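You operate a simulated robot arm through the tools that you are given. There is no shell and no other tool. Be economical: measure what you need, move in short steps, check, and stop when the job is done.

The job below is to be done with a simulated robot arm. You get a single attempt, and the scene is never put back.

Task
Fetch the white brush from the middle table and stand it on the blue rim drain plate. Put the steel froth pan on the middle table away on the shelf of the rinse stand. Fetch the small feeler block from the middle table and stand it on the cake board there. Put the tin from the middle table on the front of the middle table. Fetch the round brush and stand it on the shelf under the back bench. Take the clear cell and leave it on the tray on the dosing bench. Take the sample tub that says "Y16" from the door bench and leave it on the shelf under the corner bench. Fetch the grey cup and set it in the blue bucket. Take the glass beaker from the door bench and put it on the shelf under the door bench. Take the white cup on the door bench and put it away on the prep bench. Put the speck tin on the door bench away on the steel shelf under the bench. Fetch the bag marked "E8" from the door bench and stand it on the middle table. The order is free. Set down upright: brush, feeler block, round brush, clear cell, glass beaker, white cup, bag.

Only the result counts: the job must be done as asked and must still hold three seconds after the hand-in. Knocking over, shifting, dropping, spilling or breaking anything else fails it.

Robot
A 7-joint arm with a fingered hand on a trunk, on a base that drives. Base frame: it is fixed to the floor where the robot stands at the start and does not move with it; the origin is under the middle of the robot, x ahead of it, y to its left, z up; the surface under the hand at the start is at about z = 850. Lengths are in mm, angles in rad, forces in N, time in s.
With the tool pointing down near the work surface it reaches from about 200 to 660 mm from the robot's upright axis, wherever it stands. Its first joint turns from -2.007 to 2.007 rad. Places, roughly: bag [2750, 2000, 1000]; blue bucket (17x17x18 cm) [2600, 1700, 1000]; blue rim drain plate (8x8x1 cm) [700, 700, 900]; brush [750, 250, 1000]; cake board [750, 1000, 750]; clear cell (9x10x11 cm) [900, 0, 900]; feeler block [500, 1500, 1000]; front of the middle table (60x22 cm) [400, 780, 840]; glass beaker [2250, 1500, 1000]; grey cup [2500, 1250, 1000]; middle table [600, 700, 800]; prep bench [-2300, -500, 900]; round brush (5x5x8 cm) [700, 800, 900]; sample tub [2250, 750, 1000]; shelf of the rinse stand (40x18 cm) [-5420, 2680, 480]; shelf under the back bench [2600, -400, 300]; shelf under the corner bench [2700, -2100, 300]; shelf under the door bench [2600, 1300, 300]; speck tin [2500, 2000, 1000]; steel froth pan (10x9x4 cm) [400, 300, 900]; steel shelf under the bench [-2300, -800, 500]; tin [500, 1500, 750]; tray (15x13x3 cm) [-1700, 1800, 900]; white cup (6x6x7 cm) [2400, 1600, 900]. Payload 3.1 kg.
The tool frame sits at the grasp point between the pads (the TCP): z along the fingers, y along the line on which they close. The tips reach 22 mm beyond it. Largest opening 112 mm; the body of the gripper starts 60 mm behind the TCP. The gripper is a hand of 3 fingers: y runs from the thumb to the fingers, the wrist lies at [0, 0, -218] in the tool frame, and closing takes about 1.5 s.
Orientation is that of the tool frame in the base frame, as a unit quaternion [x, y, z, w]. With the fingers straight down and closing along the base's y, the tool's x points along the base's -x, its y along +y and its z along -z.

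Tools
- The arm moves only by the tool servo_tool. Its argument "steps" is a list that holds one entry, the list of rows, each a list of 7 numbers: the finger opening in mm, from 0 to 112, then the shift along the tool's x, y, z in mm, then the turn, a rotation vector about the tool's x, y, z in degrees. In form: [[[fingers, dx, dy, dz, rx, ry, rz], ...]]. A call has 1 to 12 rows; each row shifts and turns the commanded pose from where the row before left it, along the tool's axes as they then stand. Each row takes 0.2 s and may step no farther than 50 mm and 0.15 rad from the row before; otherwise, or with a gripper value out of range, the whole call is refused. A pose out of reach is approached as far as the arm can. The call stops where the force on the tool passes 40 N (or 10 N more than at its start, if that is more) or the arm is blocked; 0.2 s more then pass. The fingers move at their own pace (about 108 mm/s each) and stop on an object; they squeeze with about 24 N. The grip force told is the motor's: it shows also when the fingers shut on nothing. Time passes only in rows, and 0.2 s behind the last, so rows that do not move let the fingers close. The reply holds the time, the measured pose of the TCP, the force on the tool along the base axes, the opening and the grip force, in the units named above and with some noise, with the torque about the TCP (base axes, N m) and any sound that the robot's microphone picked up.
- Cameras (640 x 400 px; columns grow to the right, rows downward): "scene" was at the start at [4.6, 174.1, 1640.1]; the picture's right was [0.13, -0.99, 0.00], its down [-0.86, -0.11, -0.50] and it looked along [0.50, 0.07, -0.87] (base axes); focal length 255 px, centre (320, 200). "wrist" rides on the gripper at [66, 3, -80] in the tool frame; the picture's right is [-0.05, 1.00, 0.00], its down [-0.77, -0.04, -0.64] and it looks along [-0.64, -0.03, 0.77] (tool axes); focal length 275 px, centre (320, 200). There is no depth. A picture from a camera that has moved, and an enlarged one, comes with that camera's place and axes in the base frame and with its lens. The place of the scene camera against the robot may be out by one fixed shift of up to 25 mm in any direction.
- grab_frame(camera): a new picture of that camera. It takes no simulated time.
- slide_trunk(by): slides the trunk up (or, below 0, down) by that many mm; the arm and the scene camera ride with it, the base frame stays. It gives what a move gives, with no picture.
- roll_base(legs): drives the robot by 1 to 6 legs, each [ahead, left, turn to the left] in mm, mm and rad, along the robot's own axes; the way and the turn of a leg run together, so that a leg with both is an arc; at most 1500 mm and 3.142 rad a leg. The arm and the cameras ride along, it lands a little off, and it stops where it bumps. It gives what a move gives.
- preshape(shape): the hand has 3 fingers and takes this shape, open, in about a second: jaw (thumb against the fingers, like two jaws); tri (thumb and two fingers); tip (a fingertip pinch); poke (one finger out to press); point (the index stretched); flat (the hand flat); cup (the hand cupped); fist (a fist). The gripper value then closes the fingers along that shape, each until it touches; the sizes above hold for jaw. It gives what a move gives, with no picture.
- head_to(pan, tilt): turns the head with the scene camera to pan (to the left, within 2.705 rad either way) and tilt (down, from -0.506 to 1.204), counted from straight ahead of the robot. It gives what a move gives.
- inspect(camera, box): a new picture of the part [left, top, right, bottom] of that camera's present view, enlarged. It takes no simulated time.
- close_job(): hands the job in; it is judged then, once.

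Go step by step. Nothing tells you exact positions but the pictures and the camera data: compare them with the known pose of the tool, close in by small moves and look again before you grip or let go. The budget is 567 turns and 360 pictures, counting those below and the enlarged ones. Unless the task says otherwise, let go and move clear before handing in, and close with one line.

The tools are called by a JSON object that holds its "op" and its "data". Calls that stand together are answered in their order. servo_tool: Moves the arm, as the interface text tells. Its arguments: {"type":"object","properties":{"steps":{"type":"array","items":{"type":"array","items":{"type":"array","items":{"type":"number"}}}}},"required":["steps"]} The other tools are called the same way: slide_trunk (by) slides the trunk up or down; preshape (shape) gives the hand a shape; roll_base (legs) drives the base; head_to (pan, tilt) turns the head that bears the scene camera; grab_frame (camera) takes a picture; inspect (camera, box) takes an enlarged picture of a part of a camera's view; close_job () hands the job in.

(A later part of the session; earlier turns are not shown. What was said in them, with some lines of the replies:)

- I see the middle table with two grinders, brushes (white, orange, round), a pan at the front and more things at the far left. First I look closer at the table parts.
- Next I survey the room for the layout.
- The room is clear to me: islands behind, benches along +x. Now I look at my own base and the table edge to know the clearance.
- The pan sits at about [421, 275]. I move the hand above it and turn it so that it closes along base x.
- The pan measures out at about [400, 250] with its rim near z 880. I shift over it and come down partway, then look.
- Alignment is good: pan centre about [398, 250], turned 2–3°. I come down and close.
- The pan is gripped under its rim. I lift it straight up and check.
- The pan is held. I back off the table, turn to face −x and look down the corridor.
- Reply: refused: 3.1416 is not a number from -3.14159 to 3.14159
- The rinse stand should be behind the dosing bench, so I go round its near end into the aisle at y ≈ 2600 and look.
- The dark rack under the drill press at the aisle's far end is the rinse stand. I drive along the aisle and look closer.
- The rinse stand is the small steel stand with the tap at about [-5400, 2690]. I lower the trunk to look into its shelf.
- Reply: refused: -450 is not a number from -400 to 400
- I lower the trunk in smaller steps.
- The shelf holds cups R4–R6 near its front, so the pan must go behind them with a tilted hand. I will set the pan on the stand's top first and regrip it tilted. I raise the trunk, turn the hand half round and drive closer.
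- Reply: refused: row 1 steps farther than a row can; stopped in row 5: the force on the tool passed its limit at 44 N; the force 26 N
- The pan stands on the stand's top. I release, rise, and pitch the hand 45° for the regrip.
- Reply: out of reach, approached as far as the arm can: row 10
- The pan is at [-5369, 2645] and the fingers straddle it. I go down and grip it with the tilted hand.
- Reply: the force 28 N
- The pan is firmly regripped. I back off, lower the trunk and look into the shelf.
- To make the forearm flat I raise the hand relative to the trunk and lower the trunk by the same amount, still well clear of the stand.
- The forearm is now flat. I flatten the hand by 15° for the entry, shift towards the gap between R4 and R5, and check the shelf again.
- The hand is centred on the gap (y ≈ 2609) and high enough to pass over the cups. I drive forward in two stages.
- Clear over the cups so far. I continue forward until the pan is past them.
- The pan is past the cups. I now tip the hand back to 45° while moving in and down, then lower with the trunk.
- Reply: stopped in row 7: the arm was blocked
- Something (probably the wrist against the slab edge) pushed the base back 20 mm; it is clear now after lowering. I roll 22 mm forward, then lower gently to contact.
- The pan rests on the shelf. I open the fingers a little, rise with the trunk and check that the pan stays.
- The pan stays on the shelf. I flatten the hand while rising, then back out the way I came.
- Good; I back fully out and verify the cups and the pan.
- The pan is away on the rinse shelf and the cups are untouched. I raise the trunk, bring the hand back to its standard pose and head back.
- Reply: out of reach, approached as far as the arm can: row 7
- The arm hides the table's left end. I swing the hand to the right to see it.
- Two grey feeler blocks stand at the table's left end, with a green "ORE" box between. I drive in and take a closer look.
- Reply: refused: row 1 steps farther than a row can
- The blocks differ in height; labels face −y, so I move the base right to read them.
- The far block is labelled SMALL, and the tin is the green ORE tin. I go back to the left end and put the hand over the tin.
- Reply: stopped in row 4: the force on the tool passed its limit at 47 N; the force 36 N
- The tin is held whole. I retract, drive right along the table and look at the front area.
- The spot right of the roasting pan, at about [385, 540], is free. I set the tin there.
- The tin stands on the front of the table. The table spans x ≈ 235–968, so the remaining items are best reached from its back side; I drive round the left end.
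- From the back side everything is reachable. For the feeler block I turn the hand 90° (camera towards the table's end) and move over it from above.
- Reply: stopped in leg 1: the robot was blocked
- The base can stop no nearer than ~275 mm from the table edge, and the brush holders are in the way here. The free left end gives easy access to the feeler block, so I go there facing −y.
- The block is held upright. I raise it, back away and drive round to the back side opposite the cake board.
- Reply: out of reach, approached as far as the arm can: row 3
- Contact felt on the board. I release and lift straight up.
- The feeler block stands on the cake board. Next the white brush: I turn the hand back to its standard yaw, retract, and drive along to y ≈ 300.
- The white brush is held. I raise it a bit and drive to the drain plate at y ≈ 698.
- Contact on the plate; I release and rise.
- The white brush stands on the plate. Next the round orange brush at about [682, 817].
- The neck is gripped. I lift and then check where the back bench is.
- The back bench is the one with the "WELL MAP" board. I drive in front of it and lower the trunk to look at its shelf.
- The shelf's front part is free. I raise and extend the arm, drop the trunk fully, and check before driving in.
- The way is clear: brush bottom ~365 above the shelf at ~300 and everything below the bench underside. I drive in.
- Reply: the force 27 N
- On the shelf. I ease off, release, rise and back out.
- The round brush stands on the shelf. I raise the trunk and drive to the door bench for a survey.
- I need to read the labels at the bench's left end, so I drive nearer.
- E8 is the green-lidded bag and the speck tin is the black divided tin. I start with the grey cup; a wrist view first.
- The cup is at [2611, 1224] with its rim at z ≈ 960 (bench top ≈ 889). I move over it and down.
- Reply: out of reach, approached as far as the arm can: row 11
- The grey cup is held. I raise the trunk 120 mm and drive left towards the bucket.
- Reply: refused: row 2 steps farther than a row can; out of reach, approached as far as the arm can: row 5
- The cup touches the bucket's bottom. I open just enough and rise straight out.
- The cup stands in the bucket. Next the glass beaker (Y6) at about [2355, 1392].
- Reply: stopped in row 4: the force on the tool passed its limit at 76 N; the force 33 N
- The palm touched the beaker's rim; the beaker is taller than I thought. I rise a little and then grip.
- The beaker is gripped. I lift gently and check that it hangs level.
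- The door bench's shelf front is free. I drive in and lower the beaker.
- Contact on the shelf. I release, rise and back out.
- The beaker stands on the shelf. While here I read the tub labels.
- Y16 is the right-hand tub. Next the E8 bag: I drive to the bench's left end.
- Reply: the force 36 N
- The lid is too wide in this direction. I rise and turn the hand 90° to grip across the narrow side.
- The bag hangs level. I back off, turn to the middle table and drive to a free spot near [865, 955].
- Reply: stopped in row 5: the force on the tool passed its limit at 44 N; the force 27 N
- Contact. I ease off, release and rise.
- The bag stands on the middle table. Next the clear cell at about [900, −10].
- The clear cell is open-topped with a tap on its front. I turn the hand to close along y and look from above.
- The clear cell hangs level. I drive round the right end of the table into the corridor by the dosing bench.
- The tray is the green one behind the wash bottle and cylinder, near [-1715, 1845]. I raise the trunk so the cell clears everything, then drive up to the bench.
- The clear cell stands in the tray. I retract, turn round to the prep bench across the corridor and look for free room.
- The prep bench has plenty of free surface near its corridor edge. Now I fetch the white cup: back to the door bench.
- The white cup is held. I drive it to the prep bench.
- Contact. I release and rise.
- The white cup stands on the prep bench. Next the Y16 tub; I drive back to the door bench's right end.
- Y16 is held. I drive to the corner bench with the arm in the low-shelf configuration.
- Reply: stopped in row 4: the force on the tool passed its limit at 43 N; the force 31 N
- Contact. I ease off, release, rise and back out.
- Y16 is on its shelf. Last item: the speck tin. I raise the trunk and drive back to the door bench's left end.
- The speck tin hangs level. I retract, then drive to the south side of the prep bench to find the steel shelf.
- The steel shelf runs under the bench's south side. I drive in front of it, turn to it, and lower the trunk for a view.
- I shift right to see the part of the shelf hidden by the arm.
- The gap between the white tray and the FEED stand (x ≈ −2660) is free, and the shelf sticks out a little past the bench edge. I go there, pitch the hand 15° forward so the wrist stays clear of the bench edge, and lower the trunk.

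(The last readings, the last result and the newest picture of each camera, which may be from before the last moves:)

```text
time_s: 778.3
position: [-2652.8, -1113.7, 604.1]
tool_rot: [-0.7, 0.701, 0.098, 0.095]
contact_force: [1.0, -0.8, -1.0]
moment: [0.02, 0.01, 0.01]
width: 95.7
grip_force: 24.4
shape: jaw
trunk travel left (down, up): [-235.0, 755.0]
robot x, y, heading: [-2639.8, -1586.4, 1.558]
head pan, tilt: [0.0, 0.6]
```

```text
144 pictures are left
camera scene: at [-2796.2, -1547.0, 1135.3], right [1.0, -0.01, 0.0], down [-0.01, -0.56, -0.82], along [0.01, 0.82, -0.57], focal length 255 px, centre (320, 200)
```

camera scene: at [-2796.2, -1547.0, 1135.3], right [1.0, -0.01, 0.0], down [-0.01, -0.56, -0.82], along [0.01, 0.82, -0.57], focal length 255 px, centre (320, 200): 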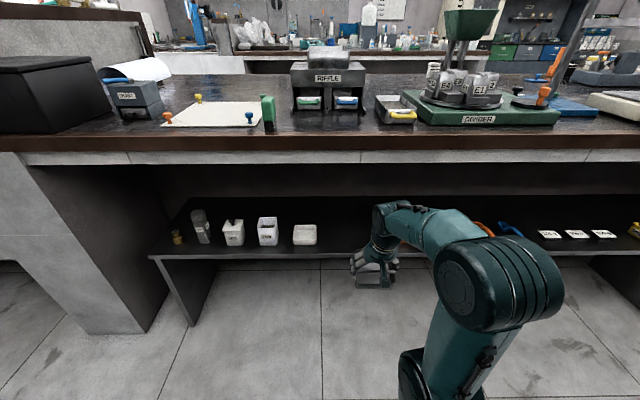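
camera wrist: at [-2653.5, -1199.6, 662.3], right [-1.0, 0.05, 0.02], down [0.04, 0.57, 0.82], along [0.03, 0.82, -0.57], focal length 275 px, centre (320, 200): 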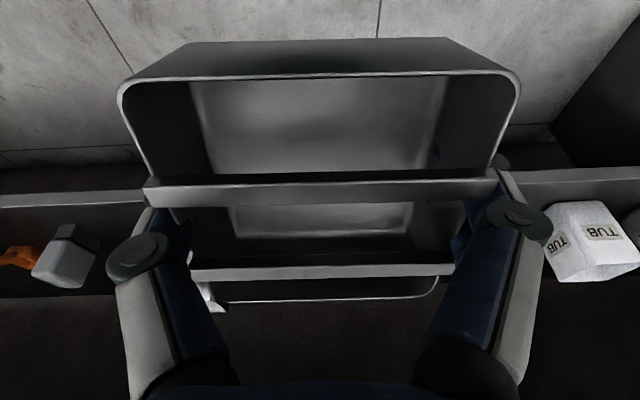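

{"op": "servo_tool", "data": {"steps": [[[60, 0, 10, 0, 0, -5, 0], [60, 0, 0, 0, 0, 0, 0]]]}}

{"op": "slide_trunk", "data": {"by": -48}}

{"op": "roll_base", "data": {"legs": [[150, 0, 0.012]]}}

{"op": "grab_frame", "data": {"camera": "wrist"}}

{"op": "inspect", "data": {"camera": "scene", "box": [250, 120, 570, 330]}}

```text
time_s: 778.9
position: [-2662.9, -1113.9, 604.7]
tool_rot: [-0.695, 0.696, 0.13, 0.124]
contact_force: [0.0, 0.5, -0.7]
moment: [0.02, 0.03, 0.01]
width: 95.7
grip_force: 24.1
shape: jaw
trunk travel left (down, up): [-235.0, 755.0]
robot x, y, heading: [-2642.3, -1588.5, 1.567]
head pan, tilt: [0.0, 0.6]
```

```text
time_s: 779.8
position: [-2661.9, -1113.5, 555.8]
tool_rot: [-0.695, 0.696, 0.13, 0.123]
contact_force: [-0.1, 0.3, 0.3]
moment: [0.01, -0.05, 0.0]
width: 95.8
grip_force: 23.6
shape: jaw
trunk travel left (down, up): [-187.0, 803.0]
robot x, y, heading: [-2641.4, -1588.4, 1.562]
head pan, tilt: [0.0, 0.6]
```

```text
time_s: 781.1
position: [-2663.0, -966.1, 555.7]
tool_rot: [0.697, -0.695, -0.13, -0.123]
contact_force: [-0.3, 0.5, -1.3]
moment: [-0.01, 0.05, -0.05]
width: 95.8
grip_force: 24.0
shape: jaw
trunk travel left (down, up): [-187.0, 803.0]
robot x, y, heading: [-2638.3, -1440.4, 1.57]
head pan, tilt: [0.0, 0.6]
```

```text
143 pictures are left
camera wrist: at [-2666.1, -1056.8, 606.6], right [-1.0, 0.04, 0.02], down [0.04, 0.5, 0.87], along [0.02, 0.87, -0.5], focal length 275 px, centre (320, 200)
```

wrist: 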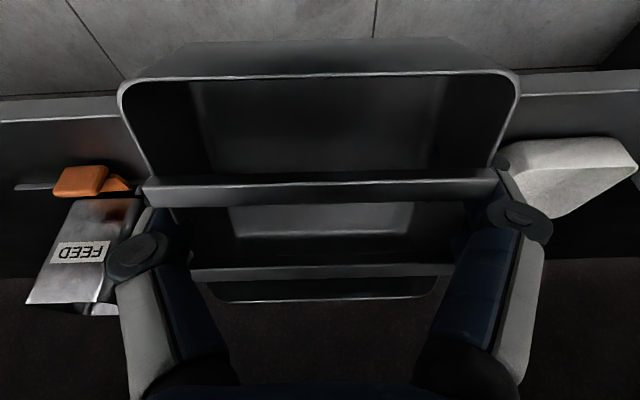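

```text
1.90 times, centred on (410, 225) of scene
camera zoom: at [-2795.6, -1400.6, 1087.2], right [1.0, 0.0, 0.0], down [0.0, -0.56, -0.83], along [0.0, 0.83, -0.56], focal length 486 px, centre (149, 152)
```

zoom: 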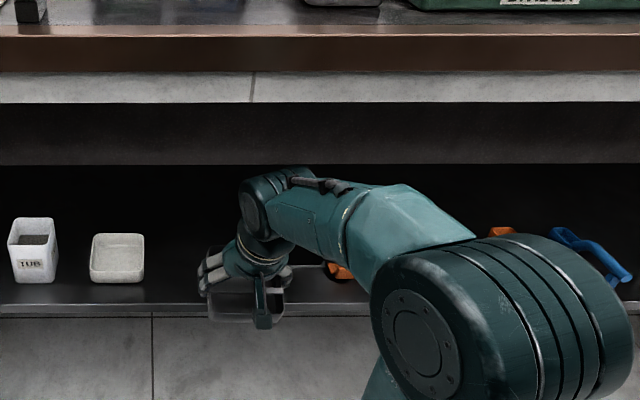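

{"op": "roll_base", "data": {"legs": [[92, 0, 0]]}}

{"op": "grab_frame", "data": {"camera": "wrist"}}

{"op": "grab_frame", "data": {"camera": "scene"}}

```text
time_s: 782.2
position: [-2663.2, -875.6, 556.1]
tool_rot: [0.697, -0.694, -0.13, -0.124]
contact_force: [0.0, -0.6, -1.1]
moment: [0.02, 0.01, 0.01]
width: 95.6
grip_force: 23.8
shape: jaw
trunk travel left (down, up): [-187.0, 803.0]
robot x, y, heading: [-2639.2, -1350.9, 1.567]
head pan, tilt: [0.0, 0.6]
```

```text
141 pictures are left
camera wrist: at [-2665.5, -966.1, 606.6], right [-1.0, 0.04, 0.02], down [0.04, 0.5, 0.87], along [0.02, 0.87, -0.5], focal length 275 px, centre (320, 200)
```

wrist: 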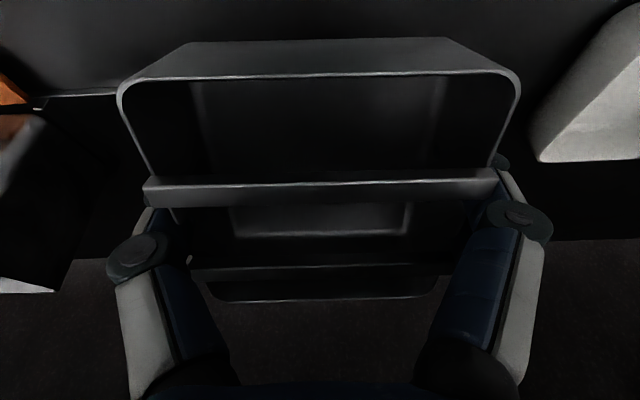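

```text
140 pictures are left
camera scene: at [-2795.3, -1309.8, 1087.2], right [1.0, 0.0, 0.0], down [0.0, -0.56, -0.83], along [0.0, 0.83, -0.56], focal length 255 px, centre (320, 200)
```

scene: 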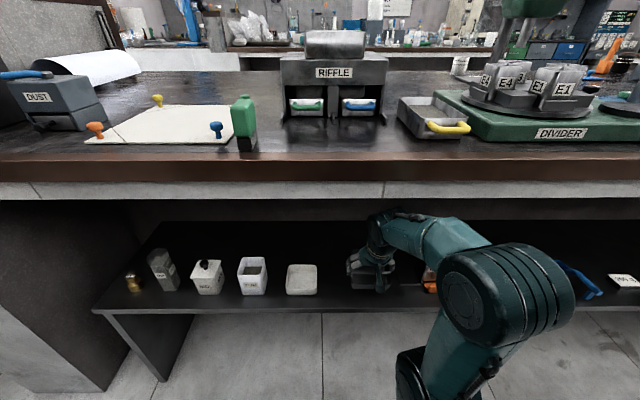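

{"op": "servo_tool", "data": {"steps": [[[60, 1.4, 0, 3.75, 0, 0, 0], [60, 1.4, 0, 3.75, 0, 0, 0], [60, 1.4, 0, 3.75, 0, 0, 0], [60, 1.05, 0, 2.8, 0, 0, 0], [60, 0, 0, 0, 0, 0, 0]]]}}

```text
time_s: 783.4
position: [-2664.9, -875.4, 539.8]
tool_rot: [0.697, -0.695, -0.13, -0.123]
contact_force: [-0.3, 0.3, -1.6]
moment: [0.0, 0.03, 0.0]
width: 95.6
grip_force: 24.2
shape: jaw
trunk travel left (down, up): [-187.0, 803.0]
robot x, y, heading: [-2639.1, -1351.4, 1.573]
head pan, tilt: [0.0, 0.6]
```

{"op": "servo_tool", "data": {"steps": [[[60, 1.05, 0, 2.8, 0, 0, 0], [60, 1.05, 0, 2.8, 0, 0, 0], [60, 1.05, 0, 2.8, 0, 0, 0], [60, 1.05, 0, 2.8, 0, 0, 0], [60, 0, 0, 0, 0, 0, 0]]]}}

```text
time_s: 784.6
position: [-2663.6, -875.2, 529.4]
tool_rot: [0.698, -0.694, -0.13, -0.124]
contact_force: [0.5, -0.6, -1.2]
moment: [0.02, -0.04, 0.02]
width: 95.6
grip_force: 24.6
shape: jaw
trunk travel left (down, up): [-187.0, 803.0]
robot x, y, heading: [-2642.6, -1352.1, 1.57]
head pan, tilt: [0.0, 0.6]
```

{"op": "servo_tool", "data": {"steps": [[[60, 1.05, 0, 2.8, 0, 0, 0], [60, 1.05, 0, 2.8, 0, 0, 0], [60, 1.05, 0, 2.8, 0, 0, 0], [60, 0.7, 0, 1.9, 0, 0, 0], [60, 0, 0, 0, 0, 0, 0]]]}}

```text
time_s: 785.8
position: [-2665.3, -875.7, 517.4]
tool_rot: [0.698, -0.693, -0.131, -0.124]
contact_force: [0.5, 0.8, -1.2]
moment: [-0.01, -0.02, 0.03]
width: 95.8
grip_force: 24.4
shape: jaw
trunk travel left (down, up): [-187.0, 803.0]
robot x, y, heading: [-2638.5, -1353.2, 1.568]
head pan, tilt: [0.0, 0.6]
```

{"op": "servo_tool", "data": {"steps": [[[60, 0, 0, 0, 0, 3, 0], [60, 0, 0, 0, 0, 3, 0], [60, 0, 0, 0, 0, 3, 0], [60, 0, 0, 0, 0, 2, 0], [60, 0, 0, 0, 0, 0, 0]]]}}

{"op": "grab_frame", "data": {"camera": "scene"}}

```text
time_s: 787.0
position: [-2664.1, -875.4, 516.6]
tool_rot: [0.706, -0.703, -0.062, -0.057]
contact_force: [0.5, 0.2, -0.8]
moment: [0.0, 0.02, 0.02]
width: 95.5
grip_force: 24.2
shape: jaw
trunk travel left (down, up): [-187.0, 803.0]
robot x, y, heading: [-2642.6, -1349.3, 1.563]
head pan, tilt: [0.0, 0.6]
```

```text
139 pictures are left
camera scene: at [-2795.3, -1309.6, 1087.2], right [1.0, 0.0, 0.0], down [0.0, -0.57, -0.82], along [0.0, 0.82, -0.57], focal length 255 px, centre (320, 200)
```

scene: 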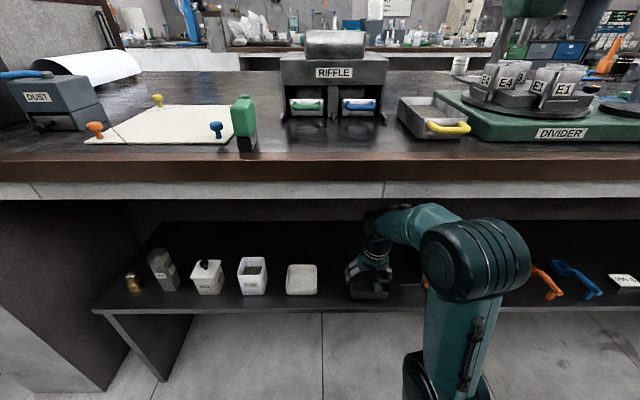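

{"op": "servo_tool", "data": {"steps": [[[60, 0.5, 0, 3, 0, 0, 0], [60, 0.5, 0, 3, 0, 0, 0], [60, 0.35, 0, 2, 0, 0, 0], [60, 0.35, 0, 2, 0, 0, 0], [60, 0, 0, 0, 0, 0, 0]]]}}

```text
time_s: 788.2
position: [-2666.1, -876.6, 507.9]
tool_rot: [0.706, -0.703, -0.063, -0.057]
contact_force: [0.2, -0.1, -1.0]
moment: [0.04, 0.02, 0.01]
width: 95.8
grip_force: 23.7
shape: jaw
trunk travel left (down, up): [-187.0, 803.0]
robot x, y, heading: [-2639.0, -1352.4, 1.569]
head pan, tilt: [0.0, 0.6]
```

{"op": "servo_tool", "data": {"steps": [[[60, 0.2, 0, 2, 0, 2.5, 0], [60, 0.2, 0, 2, 0, 2.5, 0], [60, 0.2, 0, 2, 0, 0, 0], [60, 0.2, 0, 2, 0, 0, 0], [60, 0, 0, 0, 0, 0, 0]]]}}

```text
time_s: 789.4
position: [-2663.1, -875.5, 498.8]
tool_rot: [0.708, -0.705, -0.031, -0.026]
contact_force: [-0.3, 0.1, -1.1]
moment: [0.04, 0.0, 0.01]
width: 95.8
grip_force: 23.9
shape: jaw
trunk travel left (down, up): [-187.0, 803.0]
robot x, y, heading: [-2637.9, -1349.2, 1.568]
head pan, tilt: [0.0, 0.6]
```

{"op": "servo_tool", "data": {"steps": [[[60, 0.1, 0, 2, 0, 2, 0], [60, 0.1, 0, 2, 0, 2, 0], [60, 0, 0, 2, 0, 0, 0], [60, 0, 0, 2, 0, 0, 0], [60, 0, 0, 2, 0, 0, 0], [60, 0, 0, 0, 0, 0, 0]]]}}

{"op": "inspect", "data": {"camera": "scene", "box": [270, 190, 470, 320]}}

```text
time_s: 790.8
position: [-2662.8, -876.8, 492.9]
tool_rot: [0.708, -0.706, -0.01, -0.004]
contact_force: [0.2, -5.3, 28.7]
moment: [-0.09, 0.32, 0.11]
width: 94.7
grip_force: 23.9
shape: jaw
trunk travel left (down, up): [-187.0, 803.0]
robot x, y, heading: [-2641.6, -1351.0, 1.567]
head pan, tilt: [0.0, 0.6]
```

```text
3.08 times, centred on (370, 255) of scene
camera zoom: at [-2794.9, -1315.3, 1087.9], right [1.0, 0.0, 0.0], down [0.0, -0.56, -0.83], along [0.0, 0.83, -0.56], focal length 786 px, centre (166, 31)
```

zoom: 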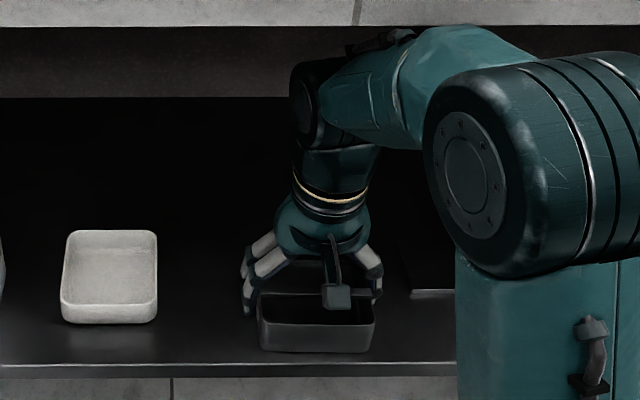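

The tin sits level on the shelf. I ease off, release and rise slightly.

{"op": "servo_tool", "data": {"steps": [[[60, 0, 0, -2.5, 0, 0, 0], [112, 0, 0, 0, 0, 0, 0], [112, 0, 0, 0, 0, 0, 0], [112, 0, 0, 0, 0, 0, 0]]]}}

{"op": "grab_frame", "data": {"camera": "wrist"}}

```text
time_s: 791.8
position: [-2664.6, -876.6, 493.2]
tool_rot: [0.709, -0.705, -0.008, -0.003]
contact_force: [1.4, -1.2, 6.4]
moment: [0.03, 0.03, 0.04]
width: 111.7
grip_force: 0.1
shape: jaw
trunk travel left (down, up): [-187.0, 803.0]
robot x, y, heading: [-2644.2, -1349.8, 1.571]
head pan, tilt: [0.0, 0.6]
```

```text
137 pictures are left
camera wrist: at [-2665.7, -944.6, 571.6], right [-1.0, 0.04, 0.01], down [0.04, 0.76, 0.65], along [0.02, 0.65, -0.76], focal length 275 px, centre (320, 200)
```

wrist: 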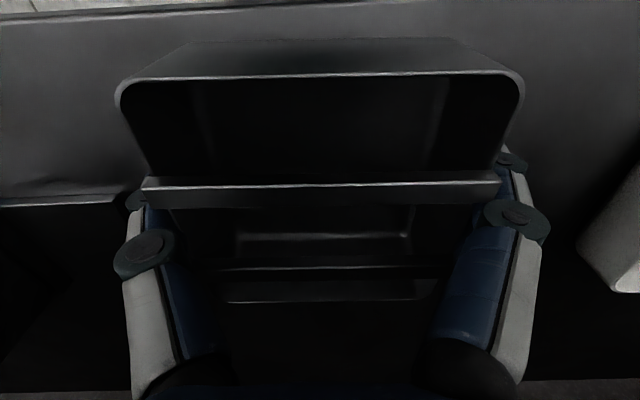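

{"op": "servo_tool", "data": {"steps": [[[112, 0, 0, -5, 0, -2.5, 0], [112, -0.3, 0, -5, 0, -2.5, 0], [112, -0.6, 0, -5, 0, -2.5, 0], [112, -1, 0, -6, 0, -2.5, 0], [112, -1.2, 0, -6, 0, -2.5, 0], [112, -1.5, 0, -7, 0, -2.5, 0], [112, -2, 0, -8, 0, -2.5, 0], [112, -2.5, 0, -8, 0, -2.5, 0], [112, -2.8, 0, -8, 0, 0, 0], [112, 0, 0, 0, 0, 0, 0]]]}}

{"op": "grab_frame", "data": {"camera": "wrist"}}

```text
time_s: 794.0
position: [-2662.8, -875.9, 551.8]
tool_rot: [0.697, -0.694, -0.13, -0.124]
contact_force: [0.1, 0.4, 0.3]
moment: [-0.02, -0.02, 0.01]
width: 112.1
grip_force: 0.1
shape: jaw
trunk travel left (down, up): [-187.0, 803.0]
robot x, y, heading: [-2642.0, -1350.2, 1.569]
head pan, tilt: [0.0, 0.6]
```

```text
136 pictures are left
camera wrist: at [-2665.1, -966.7, 603.0], right [-1.0, 0.04, 0.02], down [0.04, 0.5, 0.87], along [0.02, 0.87, -0.5], focal length 275 px, centre (320, 200)
```

wrist: 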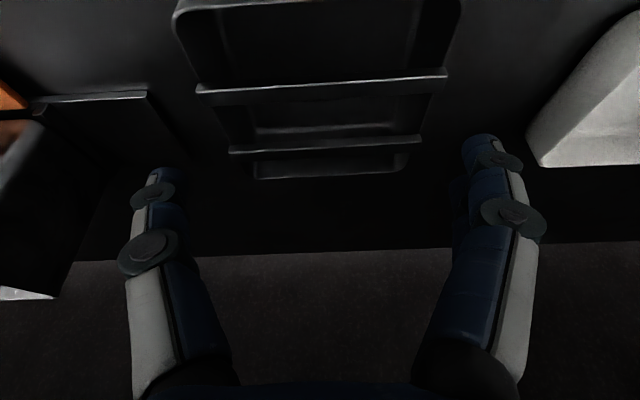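

The tin stays put. I back out and verify.

{"op": "roll_base", "data": {"legs": [[-300, 0, 0]]}}

{"op": "inspect", "data": {"camera": "scene", "box": [230, 150, 470, 300]}}

{"op": "grab_frame", "data": {"camera": "scene"}}

```text
time_s: 796.1
position: [-2666.2, -1177.6, 552.8]
tool_rot: [0.699, -0.692, -0.13, -0.123]
contact_force: [0.1, 0.2, 0.5]
moment: [0.03, 0.02, -0.03]
width: 111.7
grip_force: 0.1
shape: jaw
trunk travel left (down, up): [-187.0, 803.0]
robot x, y, heading: [-2639.0, -1652.1, 1.57]
head pan, tilt: [0.0, 0.6]
```

```text
2.67 times, centred on (350, 225) of scene
camera zoom: at [-2795.6, -1611.1, 1087.2], right [1.0, 0.0, 0.0], down [0.0, -0.57, -0.82], along [0.0, 0.82, -0.57], focal length 681 px, centre (240, 133)
```

zoom: 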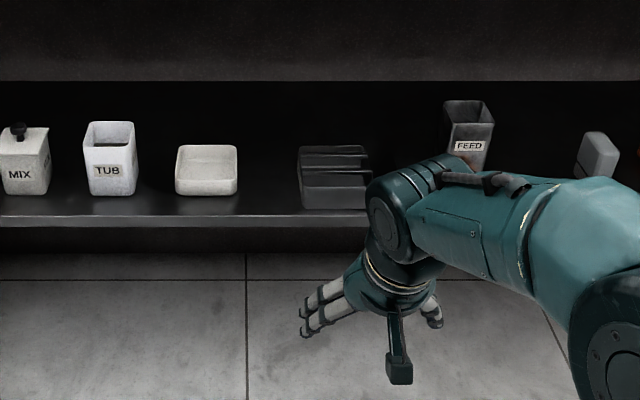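

```text
134 pictures are left
camera scene: at [-2795.6, -1611.1, 1087.2], right [1.0, 0.0, 0.0], down [0.0, -0.57, -0.82], along [0.0, 0.82, -0.57], focal length 255 px, centre (320, 200)
```

scene: 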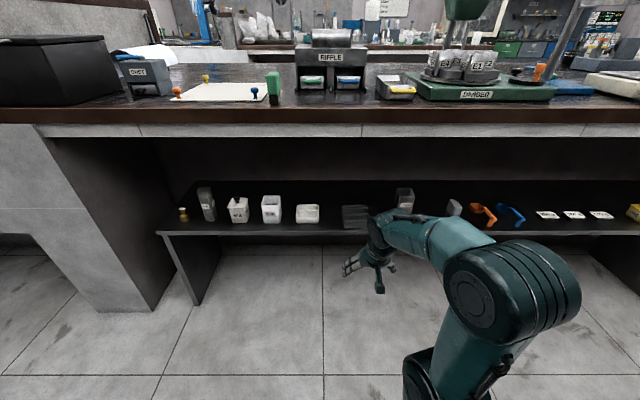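

All twelve items stand where the task asks and the hand is clear, so I hand the job in.

{"op": "close_job", "data": {}}

```text
The job is handed in.
```

I moved all twelve items to the places asked and handed the job in; the camera views after each release showed every item where it should be.
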